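You operate a simulated robot arm through the tools that you are given. There is no shell and no other tool. Be economical: measure what you need, move in short steps, check, and stop when the job is done.

You run a simulated robot arm. Do the job below in one go: nothing can be reset, and whatever is moved stays where it is left.

## Task
Put one of the pull-top bottles from the top of the wooden counter on the white plates. Then take the clear tub from the top of the wooden counter and put it on the low shelf of the white table. Then put one of the small bottles from the top of the grey counter board on the lower plate of the glass stand. Do these in the order given. Set down upright: pull-top bottle, small bottle.

Only the result counts: the job must be done as asked and must still hold three seconds after the hand-in. Knocking over, shifting, dropping, spilling or breaking anything else fails it.

## Robot
A 7-joint arm with a two-finger parallel gripper on a trunk, on a base that drives. Base frame: it is fixed to the floor where the robot stands at the start and does not move with it; the origin is under the middle of the robot, x ahead of it, y to its left, z up; the surface under the hand at the start is at about z = 1070. Units: mm, degrees, N and s.
With the tool pointing down near the work surface it reaches from about 360 to 760 mm from the robot's upright axis, wherever it stands. Its first joint turns from -115.0 to 115.0 degrees. Places, roughly: clear tub (10x11x8 cm) [500, 500, 1100]; low shelf of the white table [-100, -2600, 200]; lower plate of the glass stand [1100, 1400, 500]; small bottle [500, 1250, 1250]. Payload 3.91 kg.
The tool frame sits at the grasp point between the pads (the TCP): z along the fingers, y along the line on which they close. The tips reach 30 mm beyond it. The gripper opens to 110 mm. The fingers are 20 mm wide and 10 mm thick; the gripper's body (48 by 112 mm) begins 55 mm behind the TCP.
Orientation is that of the tool frame in the base frame, as a unit quaternion [x, y, z, w]. With the fingers straight down and closing along the base's y, the tool's x points along the base's -x, its y along +y and its z along -z.

## Interface
- The arm moves only by the tool arm_command. Its argument "motion" is a list of rows, each a list of 7 numbers: the opening in per cent of the stroke, from 0 (shut) to 100 (fully open), then the shift along the tool's x, y, z in units of 200 mm (1.0 is 200 mm), then the turn, a rotation vector about the tool's x, y, z in units of 45 degrees (1.0 is 45 degrees). In form: [[fingers, x, y, z, ax, ay, az], ...]. A call has 1 to 10 rows; each row is the pose to reach, as a shift and turn from the pose commanded when the call began, along the tool's axes at that moment. A call with a number of a shift or a turn outside -1 to 1 is refused whole. A row lasts 0.2 s, in which the tool goes at most 50 mm and 8.6 degrees; a call with a longer step from one row to the next is refused whole, and so is a gripper value outside its range. Where a pose cannot be reached the arm comes as near as it can. A force on the tool above 40 N (or 10 N above the force at the start of the call, whichever is more), or a blocked arm, ends the call early, and 0.2 s more pass. The fingers move at their own pace (about 108 mm/s each) and stop on an object; they squeeze with about 26 N. The grip force told is the motor's: it shows also when the fingers shut on nothing. Time passes only in rows, and 0.2 s behind the last, so rows that repeat a pose let the fingers close. The reply holds the time, the measured pose of the TCP, the force on the tool along the base axes, the opening and the grip force, in the units named above and with some noise, with the torque about the TCP (base axes, N m) and any sound that the robot's microphone picked up, and new pictures: "show" is both (left out), scene, wrist or none.
- Cameras (640 x 400 px; columns grow to the right, rows downward): "scene" is now at [29.6, 144.7, 1824]; the picture's right is [-0.14, -0.99, 0.00], its down [-0.70, 0.10, -0.71] and it looks along [0.70, -0.10, -0.71] (base axes); focal length 269 px, centre (320, 200). "wrist" rides on the gripper at [72, 17, -103] in the tool frame; the picture's right is [-0.23, 0.97, 0.00], its down [-0.76, -0.18, -0.62] and it looks along [-0.61, -0.14, 0.78] (tool axes); focal length 222 px, centre (320, 200). There is no depth. A picture from a camera that has moved, and an enlarged one, comes with that camera's place and axes in the base frame and with its lens. The place of the scene camera against the robot may be out by one fixed shift of up to 18 mm in any direction.
- move_column(by): slides the trunk up (or, below 0, down) by that many mm; the arm and the scene camera ride with it, the base frame stays. It gives what a move gives, with no picture.
- roll_base(legs): drives the robot by 1 to 6 legs, each [ahead, turn to the left] in mm and degrees, along the robot's own axes; the way and the turn of a leg run together, so that a leg with both is an arc; at most 1500 mm and 180 degrees a leg. The arm and the cameras ride along, it lands a little off, and it stops where it bumps. It gives what a move gives, and a new picture of the scene camera.
- turn_head(pan, tilt): turns the head with the scene camera to pan (to the left, within 155 degrees either way) and tilt (down, from -29 to 69), counted from straight ahead of the robot. It gives what a move gives, and a new picture of the scene camera.
- enlarge(camera, box): a new picture of the part [left, top, right, bottom] of that camera's present view, enlarged. The clock stands still meanwhile.
- job_done(): hands the job in; it is judged then, once.

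Work in short steps. Places have to be worked out from the pictures, the camera data and where the tool is seen: move nearer, look again, correct. Check each grasp and each placing, and mend what went wrong. You have 165 turns and 260 pictures in all, those below and enlarged ones among them. Open the gripper and draw the arm clear of the work before you hand the job in, unless the task says otherwise; then end with one line.

The tools are called after "Call:" as name(argument=value, ...) on one line, values as JSON. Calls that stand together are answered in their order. arm_command: Moves the arm, as the interface text tells. Its arguments: {"type":"object","properties":{"motion":{"type":"array"},"show":{"type":"string","enum":["both","scene","wrist","none"]}},"required":["motion"]} The other tools are called the same way: move_column (by) slides the trunk up or down; roll_base (legs) drives the base; turn_head (pan, tilt) turns the head that bears the scene camera; enlarge (camera, box) takes an enlarged picture of a part of a camera's view; job_done () hands the job in.

At the start:

```text
time_s: 0.0
tool_pos: [411.2, 236.1, 1422.3]
ee_rot: [0.0, 1.0, 0.0, 0.0]
contact_force: [-0.7, 0.2, -0.1]
torque: [0.01, -0.02, 0.01]
opening: 109.9
finger_force: 0.0
trunk travel left (down, up): [-925.0, 65.0]
robot x, y, heading: [2.7, -0.5, -0.3]
head pan, tilt: [-7.8, 45.0]
```

scene: 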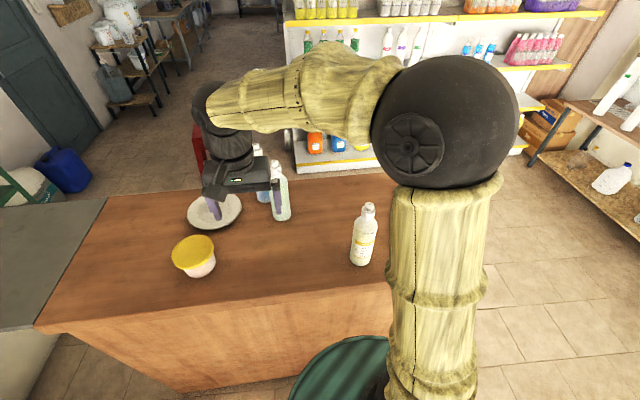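
wrist: 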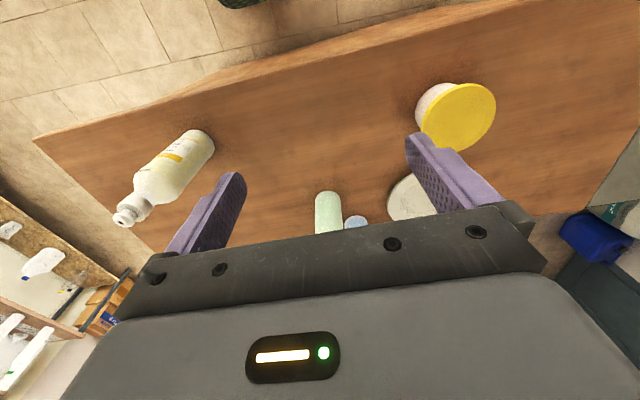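

The counter shows several bottles, the plates and a tub with a yellow lid. I enlarge the scene to tell the pull-top bottles apart.

Call:
enlarge(camera="scene", box=[160, 130, 400, 290])

Call:
turn_head(pan=35, tilt=35)

```text
2.50 times, centred on (280, 210) of scene
camera zoom: at [29.6, 144.7, 1824.0], right [-0.14, -0.99, 0.0], down [-0.7, 0.1, -0.71], along [0.7, -0.1, -0.71], focal length 673 px, centre (420, 175)
```

zoom: 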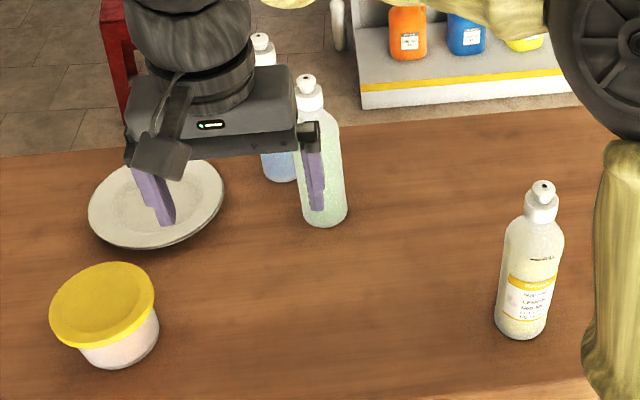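

```text
time_s: 1.1
tool_pos: [411.0, 237.0, 1423.1]
ee_rot: [0.0, 1.0, 0.001, 0.0]
contact_force: [1.1, -0.5, -0.4]
torque: [-0.04, 0.03, -0.02]
opening: 110.1
finger_force: 0.0
trunk travel left (down, up): [-925.0, 65.0]
robot x, y, heading: [-3.5, 0.8, -0.2]
head pan, tilt: [35.0, 35.0]
camera scene: at [21.2, 206.2, 1838.8], right [0.57, -0.82, 0.0], down [-0.47, -0.33, -0.82], along [0.67, 0.47, -0.57], focal length 269 px, centre (320, 200)
```

scene: 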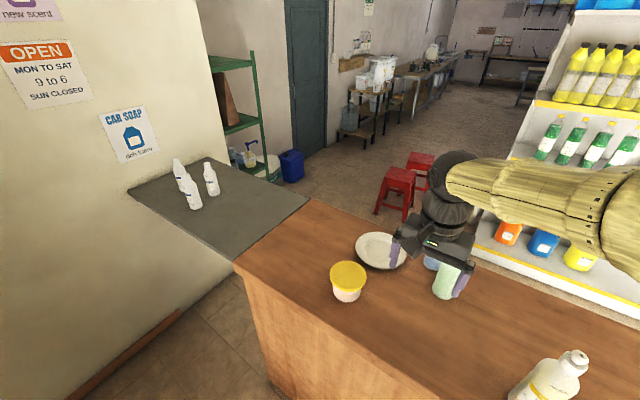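

The bottle to the right looks isolated, at about (477,-50) and about 250 mm tall. The plate, at about (755,435), is too far for the present stance, so I look at the base, the counter front and the other targets.

Call:
turn_head(pan=0, tilt=69)

Call:
turn_head(pan=-90, tilt=30)

Call:
turn_head(pan=60, tilt=45)

```text
time_s: 2.1
tool_pos: [410.0, 236.3, 1423.2]
ee_rot: [0.0, 1.0, 0.0, 0.0]
contact_force: [1.0, -0.5, -0.3]
torque: [0.03, -0.02, -0.03]
opening: 109.8
finger_force: 0.0
trunk travel left (down, up): [-925.0, 65.0]
robot x, y, heading: [-0.3, -1.3, 0.0]
head pan, tilt: [0.0, 68.8]
camera scene: at [5.0, 155.9, 1795.2], right [0.0, -1.0, 0.0], down [-0.93, 0.0, -0.36], along [0.36, 0.0, -0.93], focal length 269 px, centre (320, 200)
```

scene: 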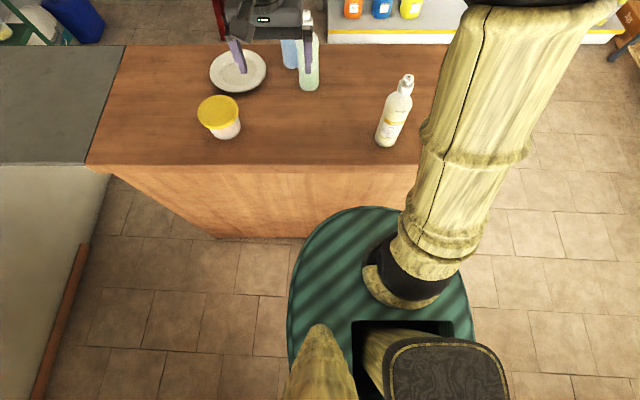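

```text
time_s: 3.8
tool_pos: [410.0, 235.6, 1422.3]
ee_rot: [0.0, 1.0, 0.0, -0.001]
contact_force: [0.2, -0.6, -0.1]
torque: [-0.01, -0.04, -0.02]
opening: 110.2
finger_force: 0.1
trunk travel left (down, up): [-925.0, 65.0]
robot x, y, heading: [-0.2, -0.3, 0.0]
head pan, tilt: [-90.0, 30.0]
camera scene: at [-50.9, 65.3, 1846.6], right [-1.0, 0.0, 0.0], down [0.0, 0.5, -0.87], along [0.0, -0.87, -0.5], focal length 269 px, centre (320, 200)
```

scene: 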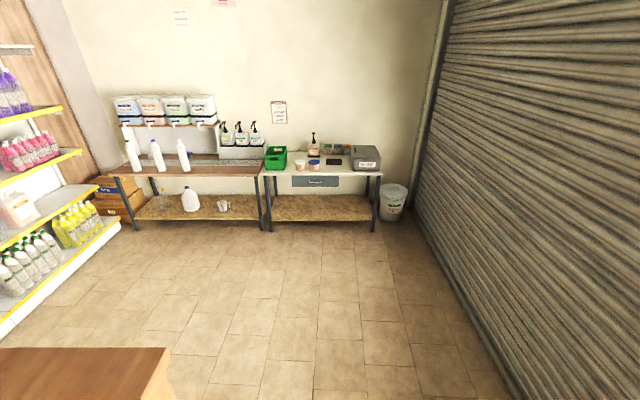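

```text
time_s: 6.1
tool_pos: [410.2, 235.2, 1424.4]
ee_rot: [0.001, 1.0, 0.0, 0.0]
contact_force: [-0.3, -0.2, -0.4]
torque: [-0.01, -0.02, 0.02]
opening: 109.9
finger_force: 0.0
trunk travel left (down, up): [-925.0, 65.0]
robot x, y, heading: [2.8, -1.7, 0.1]
head pan, tilt: [60.0, 45.0]
camera scene: at [-10.3, 226.1, 1824.0], right [0.87, -0.5, 0.0], down [-0.35, -0.61, -0.71], along [0.35, 0.61, -0.71], focal length 269 px, centre (320, 200)
```

scene: 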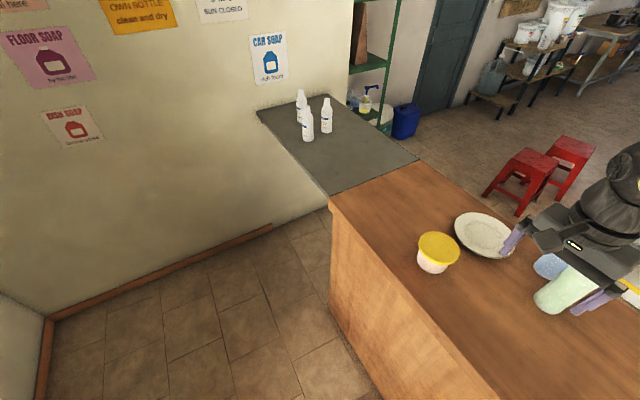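

The base is about 280 mm in radius, and the counter front is at x≈410, so I have some room to move forward. I enlarge the wrist view of the bottle.

Call:
enlarge(camera="wrist", box=[90, 100, 250, 250])

```text
2.67 times, centred on (170, 175) of wrist
camera zoom: at [337.5, 252.7, 1526.6], right [0.23, 0.97, 0.0], down [0.76, -0.18, 0.62], along [0.61, -0.14, -0.78], focal length 592 px, centre (720, 267)
```

zoom: 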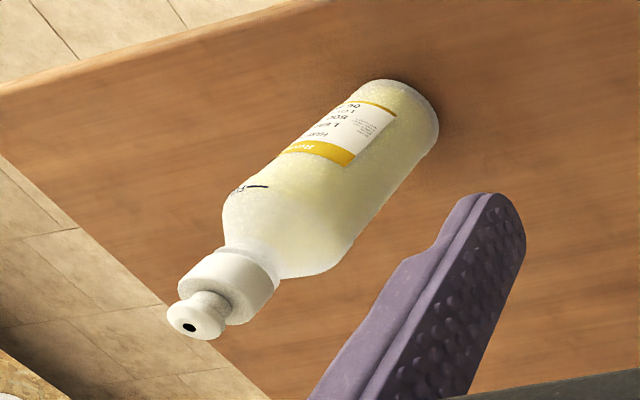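

The bottle stands at about (480,-53), is 240 mm tall and its top is at z≈1310. I move the base diagonally so the bottle, plate and tub are all within arm reach.

Call:
roll_base(legs=[[0, 45], [125, 0], [0, -30]])

Call:
turn_head(pan=-20, tilt=60)

```text
time_s: 12.4
tool_pos: [424.2, 419.3, 1423.4]
ee_rot: [-0.128, 0.992, 0.0, 0.001]
contact_force: [0.5, 1.5, 0.3]
torque: [-0.01, -0.03, -0.01]
opening: 110.2
finger_force: 0.0
trunk travel left (down, up): [-925.0, 65.0]
robot x, y, heading: [87.5, 85.0, 14.6]
head pan, tilt: [60.0, 45.0]
camera scene: at [21.5, 300.8, 1824.0], right [0.96, -0.26, 0.0], down [-0.19, -0.68, -0.71], along [0.19, 0.68, -0.71], focal length 269 px, centre (320, 200)
```

scene: 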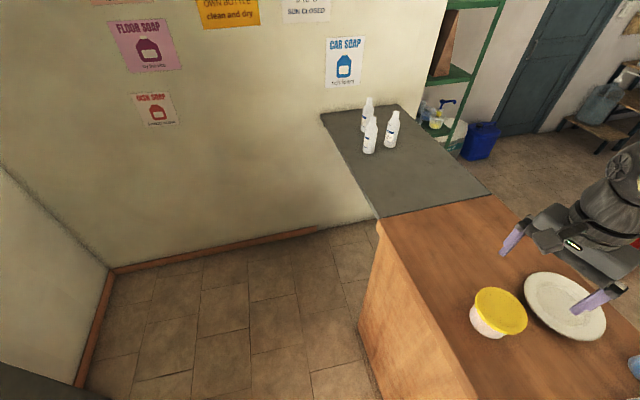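

```text
time_s: 13.9
tool_pos: [424.6, 420.6, 1422.5]
ee_rot: [-0.128, 0.992, 0.0, 0.0]
contact_force: [-0.1, -0.2, 0.5]
torque: [0.01, 0.03, -0.04]
opening: 109.9
finger_force: 0.0
trunk travel left (down, up): [-925.0, 65.0]
robot x, y, heading: [87.6, 85.4, 14.7]
head pan, tilt: [-20.0, 60.0]
camera scene: at [66.3, 216.4, 1804.5], right [-0.09, -1.0, 0.0], down [-0.86, 0.08, -0.5], along [0.5, -0.05, -0.87], focal length 269 px, centre (320, 200)
```

scene: 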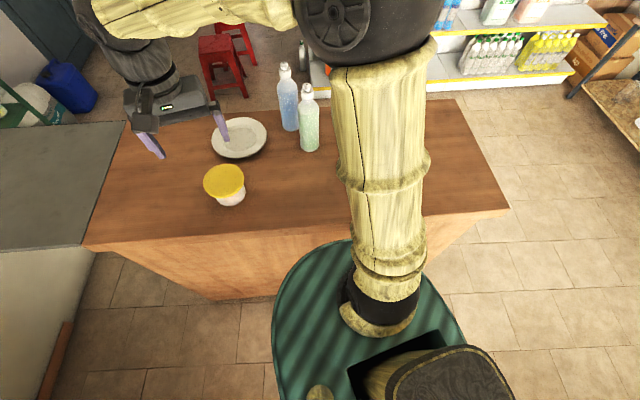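

The bottle (480,-53) is hidden behind the arm. I plan a top-down grasp on its cap collar (z≈1259–1290), and shift the tool over there high up in steps.

Call:
arm_command(motion=[[100, 0.028, -0.2, 0, 0, 0, 0], [100, 0.056, -0.4, 0, 0, 0, 0], [100, 0.084, -0.6, 0, 0, 0, 0], [100, 0.112, -0.8, 0, 0, 0, 0], [100, 0.14, -1, 0, 0, 0, 0]], show="none")

Call:
arm_command(motion=[[100, 0.028, -0.2, 0, 0, 0, 0], [100, 0.056, -0.4, 0, 0, 0, 0], [100, 0.084, -0.6, 0, 0, 0, 0], [100, 0.112, -0.8, 0, 0, 0, 0], [100, 0.14, -1, 0, 0, 0, 0], [100, 0.14, -1, 0, 0, 0, 0]], show="both")

```text
time_s: 15.2
tool_pos: [447.4, 218.2, 1421.5]
ee_rot: [-0.129, 0.992, 0.001, 0.0]
contact_force: [0.1, 0.0, -1.1]
torque: [0.03, 0.01, -0.03]
opening: 110.1
finger_force: 0.1
trunk travel left (down, up): [-925.0, 65.0]
robot x, y, heading: [86.9, 85.4, 14.9]
head pan, tilt: [-20.0, 60.0]
```

```text
time_s: 16.6
tool_pos: [473.8, 19.4, 1422.0]
ee_rot: [-0.129, 0.992, 0.001, 0.001]
contact_force: [-0.9, -0.6, 0.6]
torque: [-0.01, -0.01, -0.01]
opening: 110.2
finger_force: 0.0
trunk travel left (down, up): [-925.0, 65.0]
robot x, y, heading: [84.5, 88.6, 14.7]
head pan, tilt: [-20.0, 60.0]
camera scene: at [65.8, 217.1, 1804.4], right [-0.09, -1.0, 0.0], down [-0.86, 0.08, -0.5], along [0.5, -0.05, -0.87], focal length 269 px, centre (320, 200)
camera wrist: at [398.4, 17.1, 1524.7], right [-0.03, 1.0, 0.0], down [0.78, 0.02, 0.62], along [0.62, 0.02, -0.78], focal length 222 px, centre (320, 200)
```

scene: 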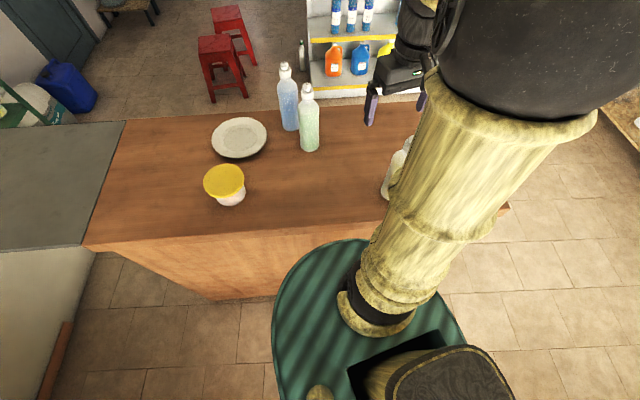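
wrist: 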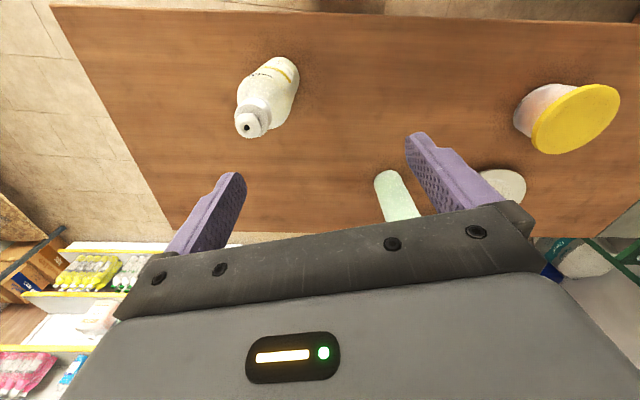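

The wrist view puts the bottle top at (481,-54,1307). I centre over it and come down to 1360.

Call:
arm_command(motion=[[100, 0.03, -0.18, 0, 0, 0, 0], [100, 0.062, -0.364, 0, 0, 0, 0], [100, 0.062, -0.364, 0.15, 0, 0, 0], [100, 0.062, -0.364, 0.3, 0, 0, 0], [100, 0.062, -0.364, 0.3, 0, 0, 0]], show="wrist")

```text
time_s: 17.8
tool_pos: [477.0, -53.7, 1363.0]
ee_rot: [-0.128, 0.992, 0.0, 0.001]
contact_force: [1.0, -0.3, -0.5]
torque: [0.02, 0.0, 0.03]
opening: 110.2
finger_force: 0.0
trunk travel left (down, up): [-925.0, 65.0]
robot x, y, heading: [87.4, 87.8, 14.6]
head pan, tilt: [-20.0, 60.0]
camera wrist: at [401.8, -56.9, 1466.0], right [-0.03, 1.0, 0.0], down [0.78, 0.02, 0.62], along [0.62, 0.02, -0.78], focal length 222 px, centre (320, 200)
```

wrist: 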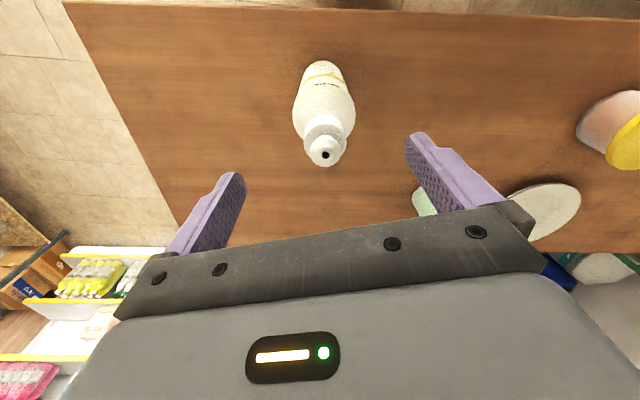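

The tip now reads at about (483,-50). I nudge over it, come down to TCP ≈1287 and close on the collar.

Call:
arm_command(motion=[[100, -0.025, 0.008, 0.12, 0, 0, 0], [100, -0.025, 0.008, 0.25, 0, 0, 0], [100, -0.025, 0.008, 0.38, 0, 0, 0], [100, -0.025, 0.008, 0.38, 0, 0, 0]], show="wrist")

```text
time_s: 18.8
tool_pos: [484.0, -53.5, 1285.1]
ee_rot: [-0.127, 0.992, 0.0, 0.001]
contact_force: [1.0, -0.5, 0.1]
torque: [0.04, 0.01, 0.0]
opening: 110.0
finger_force: 0.1
trunk travel left (down, up): [-925.0, 65.0]
robot x, y, heading: [89.8, 82.9, 14.5]
head pan, tilt: [-20.0, 60.0]
camera wrist: at [407.7, -56.2, 1389.4], right [-0.03, 1.0, 0.0], down [0.78, 0.02, 0.62], along [0.62, 0.02, -0.78], focal length 222 px, centre (320, 200)
```

wrist: 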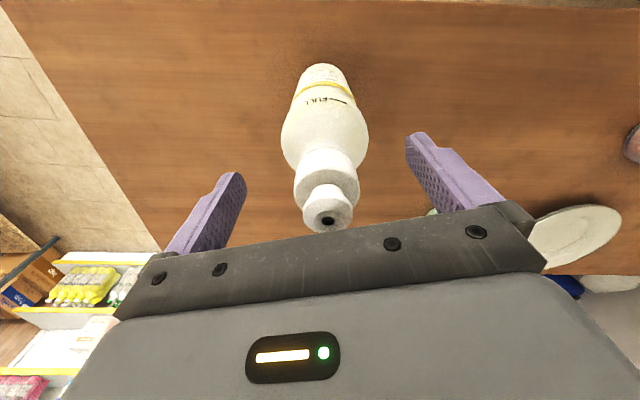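

The cap sits between the fingers. I close and hold.

Call:
arm_command(motion=[[60, 0, 0, 0, 0, 0, 0], [30, 0, 0, 0, 0, 0, 0], [0, 0, 0, 0, 0, 0, 0], [0, 0, 0, 0, 0, 0, 0], [0, 0, 0, 0, 0, 0, 0]], show="wrist")

```text
time_s: 19.9
tool_pos: [483.8, -52.9, 1287.5]
ee_rot: [-0.128, 0.992, 0.001, 0.001]
contact_force: [0.3, 2.6, 7.8]
torque: [0.32, 0.01, 0.03]
opening: 36.5
finger_force: 25.8
trunk travel left (down, up): [-925.0, 65.0]
robot x, y, heading: [85.4, 89.9, 14.7]
head pan, tilt: [-20.0, 60.0]
camera wrist: at [408.0, -55.6, 1390.0], right [-0.03, 1.0, 0.0], down [0.78, 0.02, 0.62], along [0.62, 0.02, -0.78], focal length 222 px, centre (320, 200)
```

wrist: 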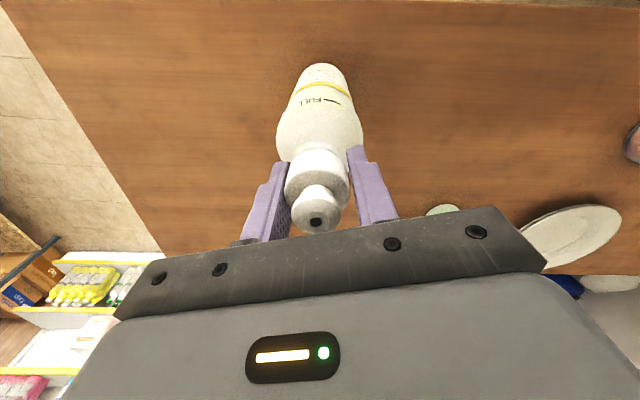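

I have the collar at 36.5 mm opening. I lift gently and check.

Call:
arm_command(motion=[[0, 0, 0, -0.05, 0, 0, 0], [0, 0, 0, -0.15, 0, 0, 0], [0, 0, 0, -0.3, 0, 0, 0], [0, 0, 0, -0.45, 0, 0, 0], [0, 0, 0, -0.45, 0, 0, 0]], show="wrist")

```text
time_s: 21.1
tool_pos: [482.9, -55.0, 1377.1]
ee_rot: [-0.127, 0.992, 0.0, 0.0]
contact_force: [-0.8, -0.4, -5.5]
torque: [-0.01, -0.01, -0.01]
opening: 34.8
finger_force: 26.1
trunk travel left (down, up): [-925.0, 65.0]
robot x, y, heading: [89.1, 84.3, 15.0]
head pan, tilt: [-20.0, 60.0]
camera wrist: at [407.6, -56.4, 1479.7], right [-0.03, 1.0, 0.0], down [0.78, 0.02, 0.62], along [0.62, 0.02, -0.78], focal length 222 px, centre (320, 200)
```

wrist: 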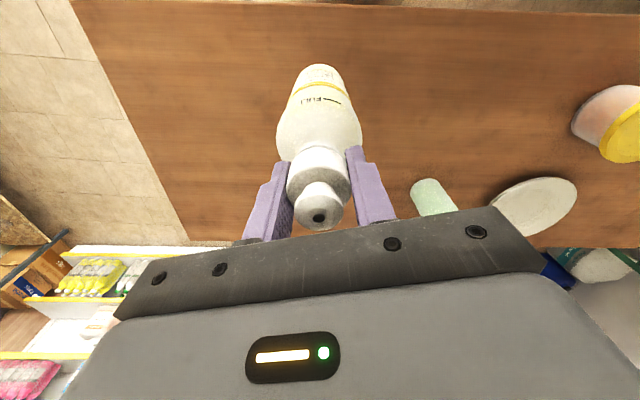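

It's held and weighs about 5.5 N. I raise it to clear the tub and swing along a curved path that keeps away from the green bottle.

Call:
arm_command(motion=[[0, 0, 0, -0.2, 0, 0, 0], [0, -0.07, 0.16, -0.25, 0, 0, 0], [0, -0.15, 0.33, -0.25, 0, 0, 0], [0, -0.23, 0.5, -0.25, 0, 0, 0], [0, -0.31, 0.68, -0.25, 0, 0, 0], [0, -0.38, 0.84, -0.25, 0, 0, 0], [0, -0.452, 0.99, -0.25, 0, 0, 0], [0, -0.452, 0.99, -0.25, 0, 0, 0]], show="none")

```text
time_s: 22.9
tool_pos: [520.1, 163.4, 1425.7]
ee_rot: [-0.128, 0.992, 0.0, 0.0]
contact_force: [-0.5, 0.1, -5.7]
torque: [0.0, -0.04, 0.03]
opening: 34.8
finger_force: 26.0
trunk travel left (down, up): [-925.0, 65.0]
robot x, y, heading: [90.2, 86.3, 14.9]
head pan, tilt: [-20.0, 60.0]
```

I continue to about (600,340).

Call:
arm_command(motion=[[0, -0.12, 0.15, 0, 0, 0, 0], [0, -0.24, 0.3, 0, 0, 0, 0], [0, -0.36, 0.45, 0, 0, 0, 0], [0, -0.48, 0.6, 0, 0, 0, 0], [0, -0.61, 0.755, 0, 0, 0, 0], [0, -0.61, 0.755, 0, 0, 0, 0]], show="both")

```text
time_s: 24.4
tool_pos: [599.2, 338.9, 1429.7]
ee_rot: [-0.128, 0.992, 0.0, 0.001]
contact_force: [-0.5, -0.2, -4.4]
torque: [0.03, -0.01, 0.01]
opening: 34.8
finger_force: 26.5
trunk travel left (down, up): [-925.0, 65.0]
robot x, y, heading: [84.5, 86.2, 14.5]
head pan, tilt: [-20.0, 60.0]
camera scene: at [65.7, 214.9, 1804.6], right [-0.09, -1.0, 0.0], down [-0.86, 0.08, -0.5], along [0.5, -0.05, -0.87], focal length 269 px, centre (320, 200)
camera wrist: at [523.7, 335.6, 1532.2], right [-0.03, 1.0, 0.0], down [0.78, 0.02, 0.62], along [0.62, 0.02, -0.78], focal length 222 px, centre (320, 200)
```

scene: 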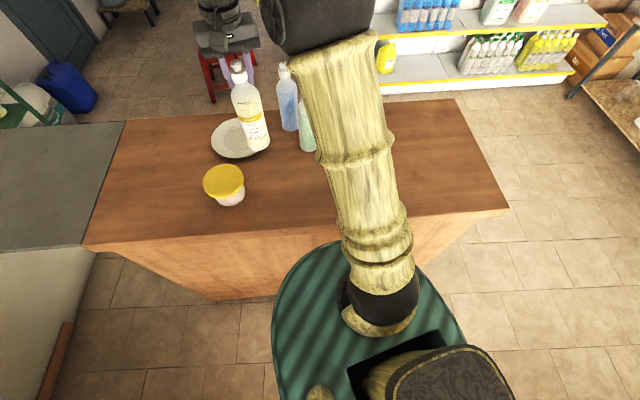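
wrist: 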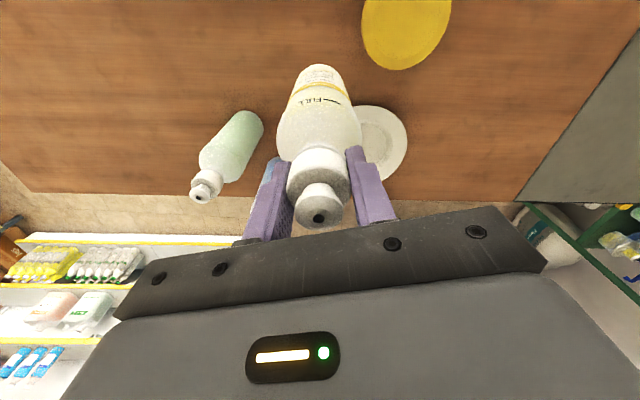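

The plate is partly hidden. I enlarge the wrist view to locate its edges.

Call:
enlarge(camera="wrist", box=[300, 80, 440, 200])

Call:
enlarge(camera="scene", box=[190, 60, 330, 180])

```text
3.33 times, centred on (370, 140) of wrist
camera zoom: at [523.7, 335.6, 1532.2], right [-0.03, 1.0, 0.0], down [0.78, 0.02, 0.62], along [0.62, 0.02, -0.78], focal length 740 px, centre (153, 400)
```

zoom: 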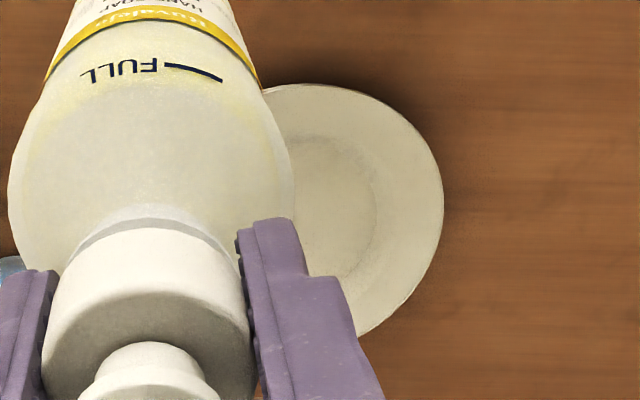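

```text
3.33 times, centred on (260, 120) of scene
camera zoom: at [65.7, 214.9, 1804.6], right [-0.09, -1.0, 0.0], down [-0.86, 0.08, -0.5], along [0.5, -0.05, -0.87], focal length 897 px, centre (520, 467)
```

zoom: 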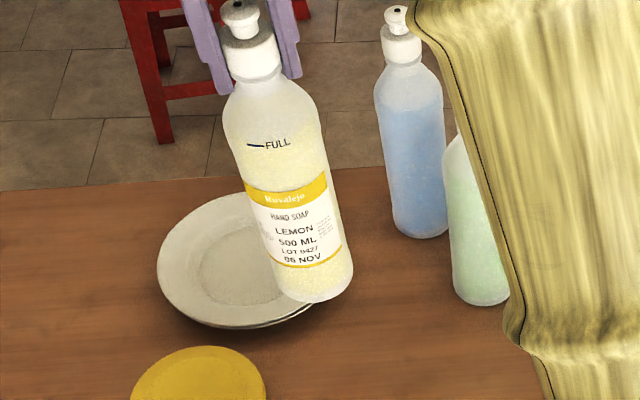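

Fitting both views gives a plate centre of about (741,432). I move the bottle over it.

Call:
arm_command(motion=[[0, -0.2, 0.068, 0, 0, 0, 0], [0, -0.4, 0.135, 0, 0, 0, 0], [0, -0.6, 0.2, 0, 0, 0, 0], [0, -0.804, 0.27, 0, 0, 0, 0], [0, -0.804, 0.27, 0, 0, 0, 0], [0, -0.804, 0.27, 0, 0, 0, 0]], show="both")

```text
time_s: 25.8
tool_pos: [709.9, 412.3, 1417.8]
ee_rot: [-0.128, 0.992, 0.001, 0.001]
contact_force: [-0.6, -0.3, -4.8]
torque: [0.01, 0.0, 0.0]
opening: 34.4
finger_force: 25.8
out of reach, approached as far as the arm can: row 4, 5, 6
trunk travel left (down, up): [-925.0, 65.0]
robot x, y, heading: [89.4, 86.6, 14.6]
head pan, tilt: [-20.0, 60.0]
camera scene: at [65.7, 216.0, 1804.5], right [-0.09, -1.0, 0.0], down [-0.86, 0.08, -0.5], along [0.5, -0.05, -0.87], focal length 269 px, centre (320, 200)
camera wrist: at [634.7, 409.7, 1522.0], right [-0.03, 1.0, 0.0], down [0.78, 0.02, 0.62], along [0.62, 0.02, -0.78], focal length 222 px, centre (320, 200)
```

scene: 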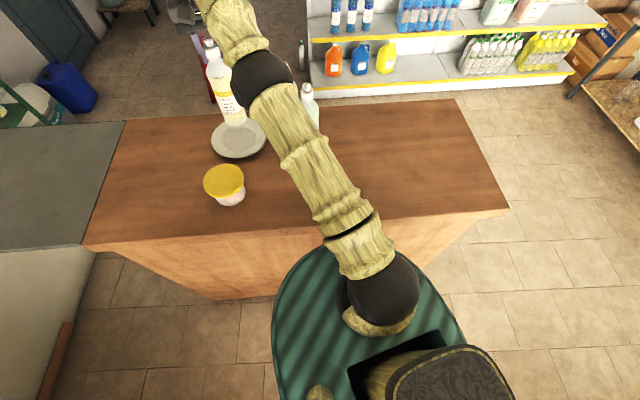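
wrist: 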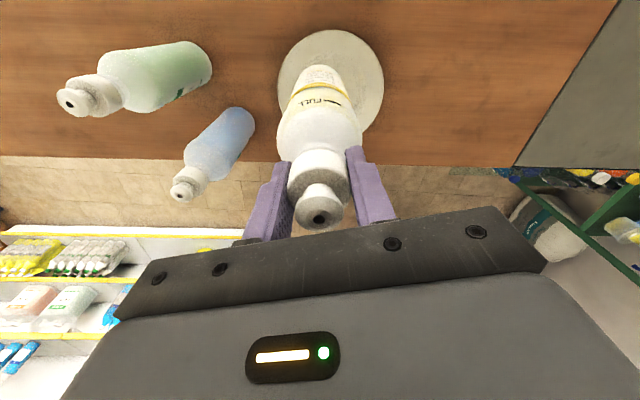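

The target is about 30 mm out of reach. I shift the base about 90 mm to the left (turn, roll, turn back), with the bottle held high.

Call:
roll_base(legs=[[0, 65], [90, 0], [0, -65]])

```text
time_s: 35.1
tool_pos: [723.6, 506.6, 1417.9]
ee_rot: [-0.134, 0.991, -0.001, 0.0]
contact_force: [0.4, -0.4, -5.6]
torque: [0.0, 0.01, -0.01]
opening: 34.5
finger_force: 26.3
trunk travel left (down, up): [-925.0, 65.0]
robot x, y, heading: [103.7, 176.3, 15.1]
head pan, tilt: [-20.0, 60.0]
camera scene: at [81.3, 305.4, 1804.5], right [-0.08, -1.0, 0.0], down [-0.86, 0.07, -0.5], along [0.5, -0.04, -0.87], focal length 269 px, centre (320, 200)
```

scene: 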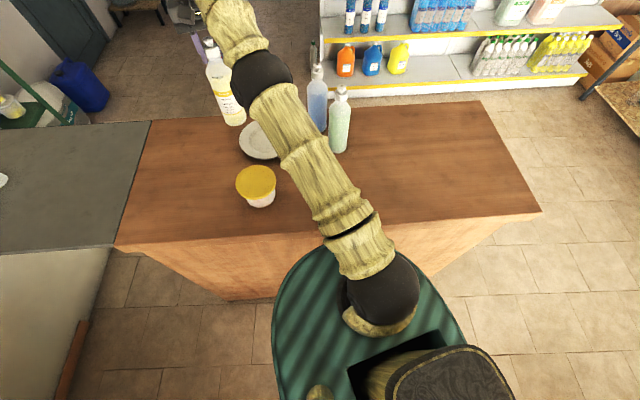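

The base shift worked. I move the bottle over the plate centre.

Call:
arm_command(motion=[[0, 0.008, -0.19, 0, 0, 0, 0], [0, 0.015, -0.383, 0, 0, 0, 0], [0, 0.015, -0.383, 0, 0, 0, 0]], show="wrist")

```text
time_s: 36.0
tool_pos: [740.8, 434.0, 1419.5]
ee_rot: [-0.133, 0.991, -0.001, 0.0]
contact_force: [-0.1, 0.0, -5.3]
torque: [-0.02, 0.03, -0.03]
opening: 34.7
finger_force: 26.3
trunk travel left (down, up): [-925.0, 65.0]
robot x, y, heading: [104.2, 175.8, 15.1]
head pan, tilt: [-20.0, 60.0]
camera wrist: at [665.1, 430.8, 1523.9], right [-0.04, 1.0, 0.0], down [0.78, 0.03, 0.62], along [0.62, 0.02, -0.78], focal length 222 px, centre (320, 200)
```

wrist: 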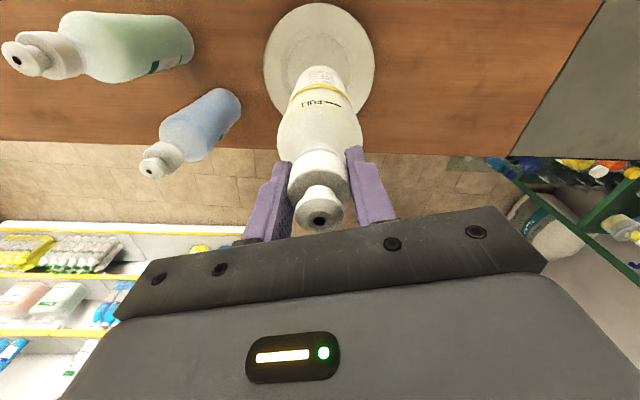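

Plate centre confirmed at about (740,429). I descend to just above it.

Call:
arm_command(motion=[[0, 0, -0.02, 0.15, 0, 0, 0], [0, 0, -0.02, 0.3, 0, 0, 0], [0, 0, -0.02, 0.42, 0, 0, 0], [0, 0, -0.02, 0.42, 0, 0, 0]], show="both")

```text
time_s: 37.0
tool_pos: [741.9, 430.1, 1335.8]
ee_rot: [-0.133, 0.991, 0.0, 0.001]
contact_force: [-0.4, 1.0, -4.0]
torque: [0.01, 0.02, -0.03]
opening: 34.8
finger_force: 25.3
trunk travel left (down, up): [-925.0, 65.0]
robot x, y, heading: [102.1, 174.1, 15.0]
head pan, tilt: [-20.0, 60.0]
camera scene: at [80.8, 305.2, 1804.5], right [-0.08, -1.0, 0.0], down [-0.86, 0.07, -0.5], along [0.5, -0.04, -0.87], focal length 269 px, centre (320, 200)
camera wrist: at [666.9, 425.6, 1438.8], right [-0.04, 1.0, 0.0], down [0.78, 0.03, 0.62], along [0.62, 0.02, -0.78], focal length 222 px, centre (320, 200)
```

scene: 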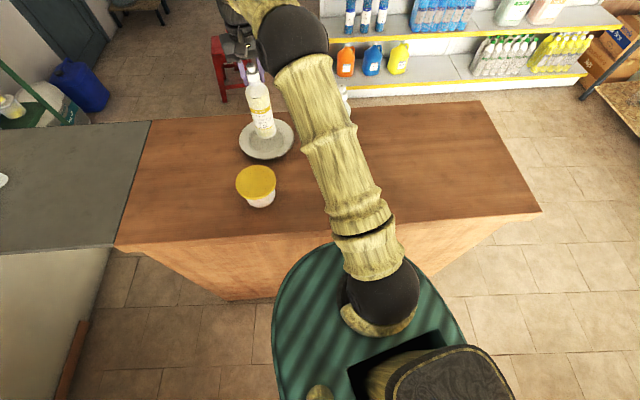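
wrist: 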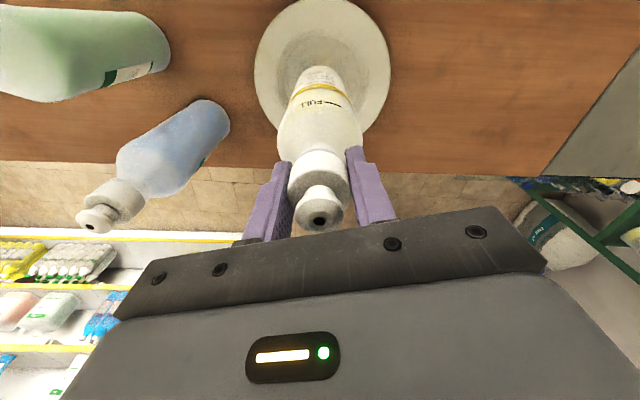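

The bottle is well over the plate. I lower in small steps until the weight comes off.

Call:
arm_command(motion=[[0, 0, 0, 0.03, 0, 0, 0], [0, 0, 0, 0.06, 0, 0, 0], [0, 0, 0, 0.08, 0, 0, 0], [0, 0, 0, 0.1, 0, 0, 0], [0, 0, 0, 0.1, 0, 0, 0]], show="none")

Call:
enlarge(camera="scene", box=[200, 50, 340, 170])

```text
time_s: 38.1
tool_pos: [741.8, 428.5, 1314.2]
ee_rot: [-0.134, 0.991, 0.0, 0.0]
contact_force: [0.1, -0.1, -4.6]
torque: [-0.05, 0.06, 0.0]
opening: 34.5
finger_force: 25.7
trunk travel left (down, up): [-925.0, 65.0]
robot x, y, heading: [102.6, 178.7, 15.4]
head pan, tilt: [-20.0, 60.0]
```

```text
3.33 times, centred on (270, 110) of scene
camera zoom: at [81.2, 305.3, 1804.5], right [-0.08, -1.0, 0.0], down [-0.86, 0.07, -0.5], along [0.5, -0.04, -0.87], focal length 897 px, centre (487, 500)
```

zoom: 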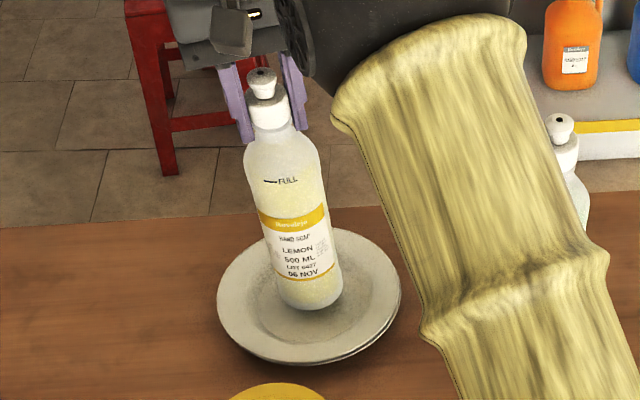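

Still hanging, so I continue down with fine steps.

Call:
arm_command(motion=[[0, 0, 0, 0.015, 0, 0, 0], [0, 0, 0, 0.03, 0, 0, 0], [0, 0, 0, 0.04, 0, 0, 0], [0, 0, 0, 0.04, 0, 0, 0]], show="none")

```text
time_s: 39.1
tool_pos: [743.2, 429.1, 1313.8]
ee_rot: [-0.133, 0.991, 0.003, 0.008]
contact_force: [-3.3, -1.0, 15.4]
torque: [-0.45, 0.54, 0.0]
opening: 34.8
finger_force: 25.9
trunk travel left (down, up): [-925.0, 65.0]
robot x, y, heading: [104.6, 176.2, 15.0]
head pan, tilt: [-20.0, 60.0]
stopped in row 4: the force on the tool passed its limit at 41 N (the readings are from after the stop); the commanded pose is now the measured one
```

It made contact at about 1313. I ease up 1 mm and look before opening.

Call:
arm_command(motion=[[0, 0, 0, -0.006, 0, 0, 0], [0, 0, 0, -0.006, 0, 0, 0]], show="none")

Call:
enlarge(camera="scene", box=[200, 50, 340, 170])

Call:
enlarge(camera="wrist", box=[200, 0, 440, 240])

```text
time_s: 39.7
tool_pos: [743.2, 429.9, 1314.3]
ee_rot: [-0.133, 0.991, 0.002, 0.007]
contact_force: [0.3, 0.5, 15.8]
torque: [-0.12, -0.44, 0.02]
opening: 34.7
finger_force: 26.4
trunk travel left (down, up): [-925.0, 65.0]
robot x, y, heading: [108.3, 173.9, 15.2]
head pan, tilt: [-20.0, 60.0]
```

```text
3.33 times, centred on (270, 110) of scene
camera zoom: at [78.6, 304.4, 1804.5], right [-0.08, -1.0, 0.0], down [-0.86, 0.07, -0.5], along [0.5, -0.04, -0.87], focal length 897 px, centre (487, 500)
```

zoom: 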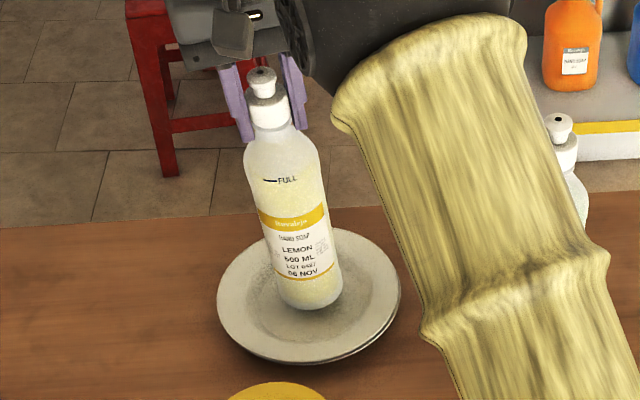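

```text
1.67 times, centred on (320, 120) of wrist
camera zoom: at [665.7, 424.6, 1416.4], right [-0.04, 1.0, 0.01], down [0.77, 0.03, 0.63], along [0.63, 0.03, -0.77], focal length 370 px, centre (320, 333)
```

zoom: 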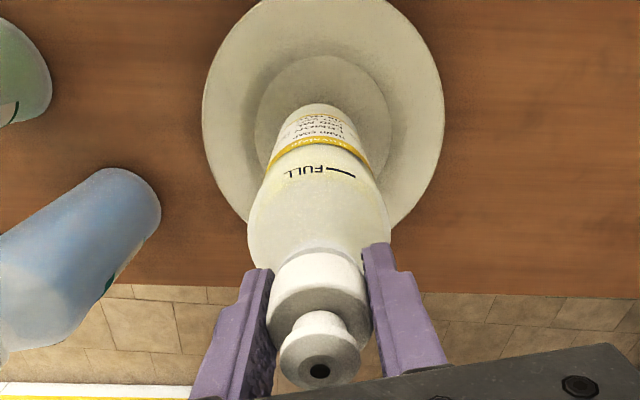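

The bottle is about 12 mm beyond the centre of the plate's flat and the tool tilted 0.8°. I lift 12 mm, undo the tilt, shift 10 mm back, then lower again.

Call:
arm_command(motion=[[0, 0, 0, -0.03, 0, 0, 0], [0, 0, 0, -0.06, 0.002, 0.018, 0], [0, 0.05, 0.005, -0.06, 0.002, 0.018, 0], [0, 0.05, 0.005, -0.06, 0.002, 0.018, 0]], show="none")

Call:
enlarge(camera="wrist", box=[200, 0, 440, 240])

```text
time_s: 40.7
tool_pos: [734.3, 428.2, 1323.1]
ee_rot: [-0.133, 0.991, 0.0, -0.001]
contact_force: [0.4, -0.4, -4.9]
torque: [-0.01, -0.01, -0.02]
opening: 34.7
finger_force: 26.1
trunk travel left (down, up): [-925.0, 65.0]
robot x, y, heading: [103.1, 172.2, 15.2]
head pan, tilt: [-20.0, 60.0]
```

```text
1.67 times, centred on (320, 120) of wrist
camera zoom: at [660.2, 424.0, 1426.5], right [-0.04, 1.0, 0.0], down [0.78, 0.03, 0.62], along [0.62, 0.02, -0.78], focal length 370 px, centre (320, 333)
```

zoom: 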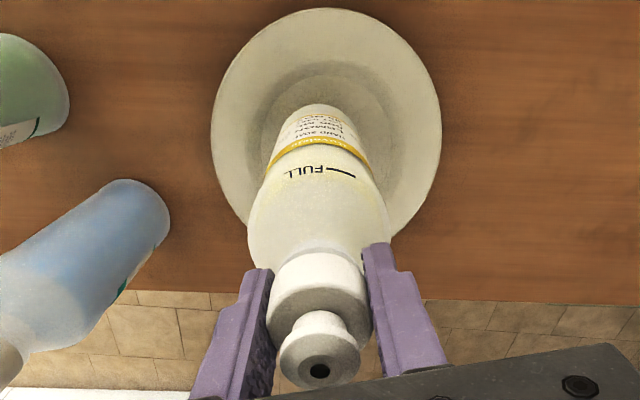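

Better centred. I lower again with fine steps.

Call:
arm_command(motion=[[0, 0, 0, 0.02, 0, 0, 0], [0, 0, 0, 0.032, 0, 0, 0], [0, 0, 0, 0.04, 0, 0, 0], [0, 0, 0, 0.046, 0, 0, 0]], show="none")

```text
time_s: 41.7
tool_pos: [734.5, 428.8, 1314.9]
ee_rot: [-0.134, 0.991, 0.0, -0.001]
contact_force: [0.2, 0.3, -5.2]
torque: [-0.05, -0.02, 0.0]
opening: 34.6
finger_force: 26.1
trunk travel left (down, up): [-925.0, 65.0]
robot x, y, heading: [104.9, 175.5, 15.6]
head pan, tilt: [-20.0, 60.0]
```

Call:
arm_command(motion=[[0, 0, 0, 0.008, 0, 0, 0], [0, 0, 0, 0.014, 0, 0, 0], [0, 0, 0, 0.014, 0, 0, 0]], show="none")

```text
time_s: 42.5
tool_pos: [733.2, 427.2, 1314.5]
ee_rot: [-0.133, 0.991, -0.001, 0.001]
contact_force: [0.2, 0.9, 10.1]
torque: [0.17, -0.47, -0.01]
opening: 34.5
finger_force: 25.5
trunk travel left (down, up): [-925.0, 65.0]
robot x, y, heading: [104.7, 175.3, 15.1]
head pan, tilt: [-20.0, 60.0]
```

It rests with 10 N of contact and no tilt. I open gradually.

Call:
arm_command(motion=[[36, 0, 0, 0, 0, 0, 0], [45, 0, 0, 0, 0, 0, 0], [70, 0, 0, 0, 0, 0, 0], [100, 0, 0, 0, 0, 0, 0], [100, 0, 0, 0, 0, 0, 0]], show="both")

```text
time_s: 43.7
tool_pos: [733.4, 427.8, 1312.5]
ee_rot: [-0.133, 0.991, 0.0, -0.002]
contact_force: [-0.3, -0.2, -0.6]
torque: [0.0, 0.0, 0.0]
opening: 109.9
finger_force: 0.1
trunk travel left (down, up): [-925.0, 65.0]
robot x, y, heading: [102.6, 177.1, 15.0]
head pan, tilt: [-20.0, 60.0]
camera scene: at [80.6, 305.1, 1804.5], right [-0.08, -1.0, 0.0], down [-0.86, 0.07, -0.5], along [0.5, -0.04, -0.87], focal length 269 px, centre (320, 200)
camera wrist: at [658.7, 423.9, 1416.1], right [-0.04, 1.0, 0.0], down [0.78, 0.03, 0.62], along [0.62, 0.02, -0.78], focal length 222 px, centre (320, 200)
```

scene: 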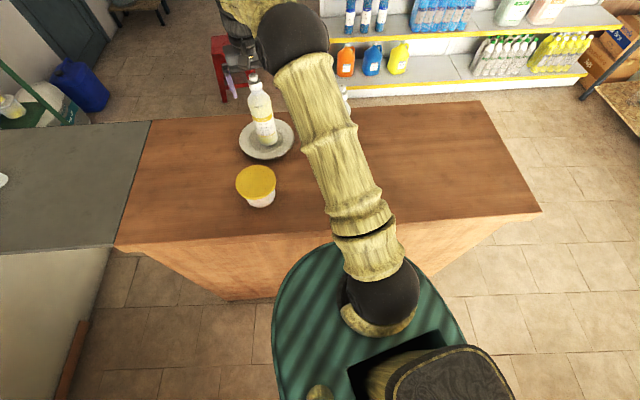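
wrist: 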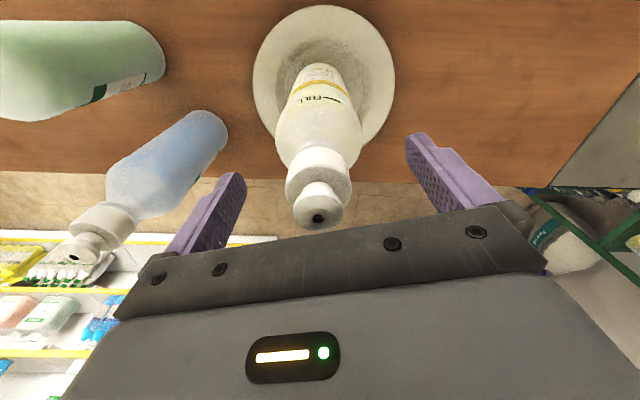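

The bottle stands upright on the plate. I rise straight up, then back off toward the tub (about (530,453)).

Call:
arm_command(motion=[[100, 0, 0, -0.15, 0, 0, 0], [100, 0, 0, -0.35, 0, 0, 0], [100, 0, 0, -0.55, 0, 0, 0], [100, 0.2, 0.08, -0.55, 0, 0, 0], [100, 0.4, 0.16, -0.55, 0, 0, 0], [100, 0.6, 0.24, -0.55, 0, 0, 0], [100, 0.8, 0.32, -0.55, 0, 0, 0], [100, 1, 0.4, -0.55, 0, 0, 0], [100, 1, 0.4, -0.55, 0, 0, 0]], show="both")

```text
time_s: 45.7
tool_pos: [522.3, 451.5, 1421.3]
ee_rot: [-0.133, 0.991, 0.0, -0.002]
contact_force: [0.9, -0.2, -0.7]
torque: [-0.02, 0.05, 0.04]
opening: 109.9
finger_force: 0.1
trunk travel left (down, up): [-925.0, 65.0]
robot x, y, heading: [104.2, 177.1, 15.3]
head pan, tilt: [-20.0, 60.0]
camera scene: at [82.2, 305.2, 1804.5], right [-0.08, -1.0, 0.0], down [-0.86, 0.07, -0.5], along [0.5, -0.04, -0.87], focal length 269 px, centre (320, 200)
camera wrist: at [447.4, 446.9, 1524.3], right [-0.04, 1.0, 0.0], down [0.78, 0.03, 0.62], along [0.62, 0.02, -0.78], focal length 222 px, centre (320, 200)
```

scene: 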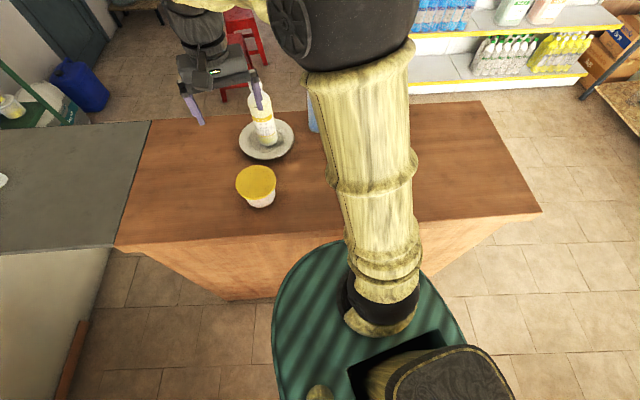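
wrist: 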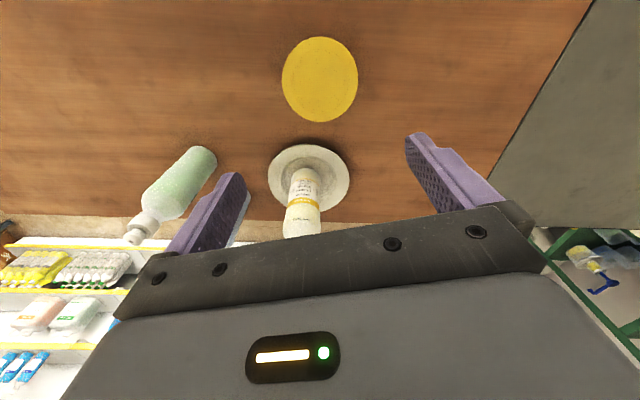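

I enlarge the tub from both cameras: the lid looks about as wide as the full gripper opening, so I may need to grip the body below it.

Call:
enlarge(camera="wrist", box=[260, 20, 380, 140])

Call:
enlarge(camera="scene", box=[216, 150, 296, 220])

```text
3.33 times, centred on (320, 80) of wrist
camera zoom: at [447.4, 446.9, 1524.3], right [-0.04, 1.0, 0.0], down [0.78, 0.03, 0.62], along [0.62, 0.02, -0.78], focal length 740 px, centre (320, 600)
```

zoom: 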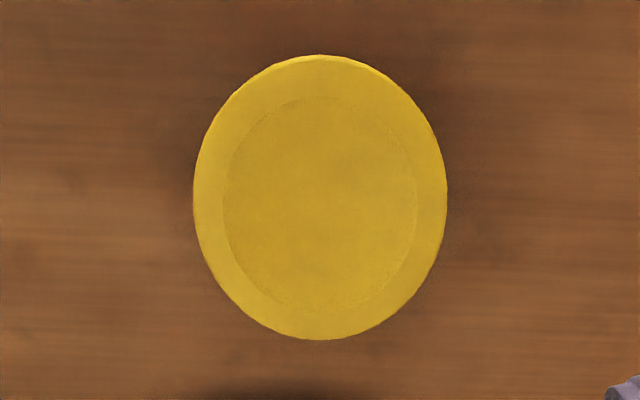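

```text
5.71 times, centred on (256, 185) of scene
camera zoom: at [82.2, 305.2, 1804.5], right [-0.08, -1.0, 0.0], down [-0.86, 0.07, -0.5], along [0.5, -0.04, -0.87], focal length 1537 px, centre (686, 286)
```

zoom: 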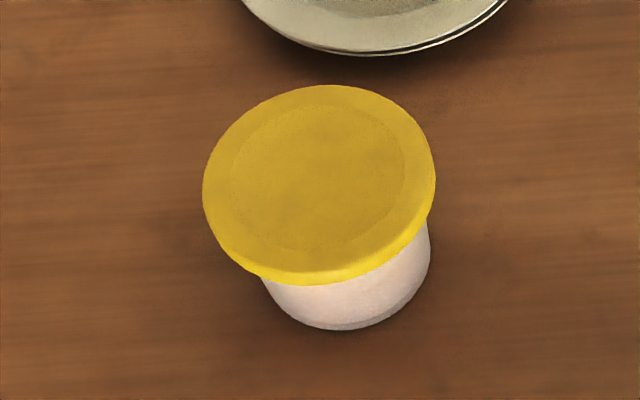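

The lid is about 114 mm wide, wider than the gripper, but the body is about 92 mm. I'll grip the body below the lid with the tool tilted about 60° from the robot side. First I back the base off 150 mm for room.

Call:
roll_base(legs=[[-150, 0]])

Call:
arm_command(motion=[[100, 0, 0, 0, 0, 0, -0.165], [100, 0, 0, 0, 0, 0, -0.324], [100, 0, 0, 0, 0, 0, -0.324]], show="none")

Call:
arm_command(motion=[[100, 0, 0, 0, 0, -0.17, 0], [100, 0, 0, 0, 0, -0.34, 0], [100, 0, 0, 0, 0, -0.51, 0], [100, 0, 0, 0, 0, -0.68, 0], [100, 0, 0, 0, 0, -0.84, 0], [100, 0, 0, 0, 0, -1, 0], [100, 0, 0, 0, 0, -1, 0]], show="both")

```text
time_s: 47.2
tool_pos: [374.5, 410.3, 1422.0]
ee_rot: [-0.132, 0.991, -0.001, 0.0]
contact_force: [-0.6, 0.4, 0.3]
torque: [0.0, -0.02, -0.01]
opening: 110.0
finger_force: 0.1
trunk travel left (down, up): [-925.0, 65.0]
robot x, y, heading: [-39.3, 134.5, 15.2]
head pan, tilt: [-20.0, 60.0]
camera scene: at [-66.6, 265.0, 1804.5], right [-0.08, -1.0, 0.0], down [-0.86, 0.07, -0.5], along [0.5, -0.04, -0.87], focal length 269 px, centre (320, 200)
```

scene: 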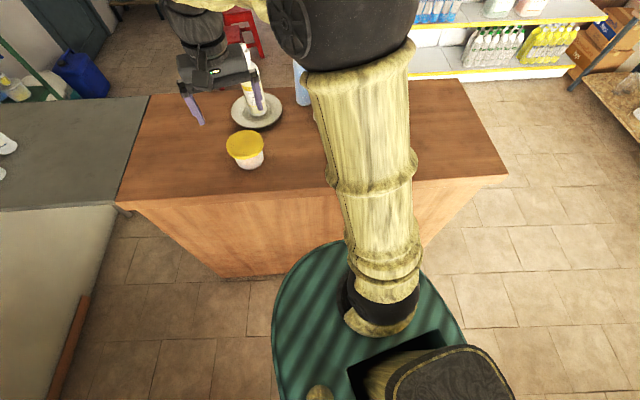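

```text
time_s: 48.0
tool_pos: [376.3, 411.5, 1421.0]
ee_rot: [-0.259, 0.966, -0.001, -0.001]
contact_force: [-0.9, 0.9, -0.4]
torque: [0.01, 0.01, 0.01]
opening: 110.0
finger_force: 0.1
trunk travel left (down, up): [-925.0, 65.0]
robot x, y, heading: [-37.2, 138.0, 15.1]
head pan, tilt: [-20.0, 60.0]
```

```text
time_s: 49.6
tool_pos: [376.8, 411.6, 1421.8]
ee_rot: [-0.238, 0.893, 0.1, 0.369]
contact_force: [0.9, 0.6, 0.2]
torque: [-0.05, 0.02, 0.03]
opening: 110.2
finger_force: 0.1
trunk travel left (down, up): [-925.0, 65.0]
robot x, y, heading: [-39.9, 136.9, 15.1]
head pan, tilt: [-20.0, 60.0]
camera scene: at [-63.9, 265.8, 1804.5], right [-0.08, -1.0, 0.0], down [-0.86, 0.07, -0.5], along [0.5, -0.04, -0.87], focal length 269 px, centre (320, 200)
camera wrist: at [260.1, 363.2, 1443.4], right [-0.35, 0.92, 0.16], down [0.17, -0.11, 0.98], along [0.92, 0.37, -0.12], focal length 222 px, centre (320, 200)
```

scene: 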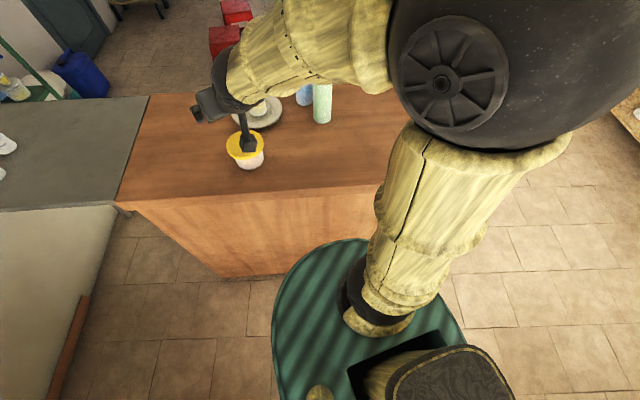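
wrist: 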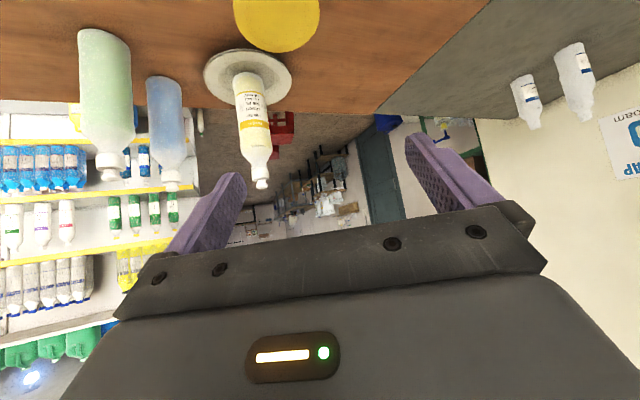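

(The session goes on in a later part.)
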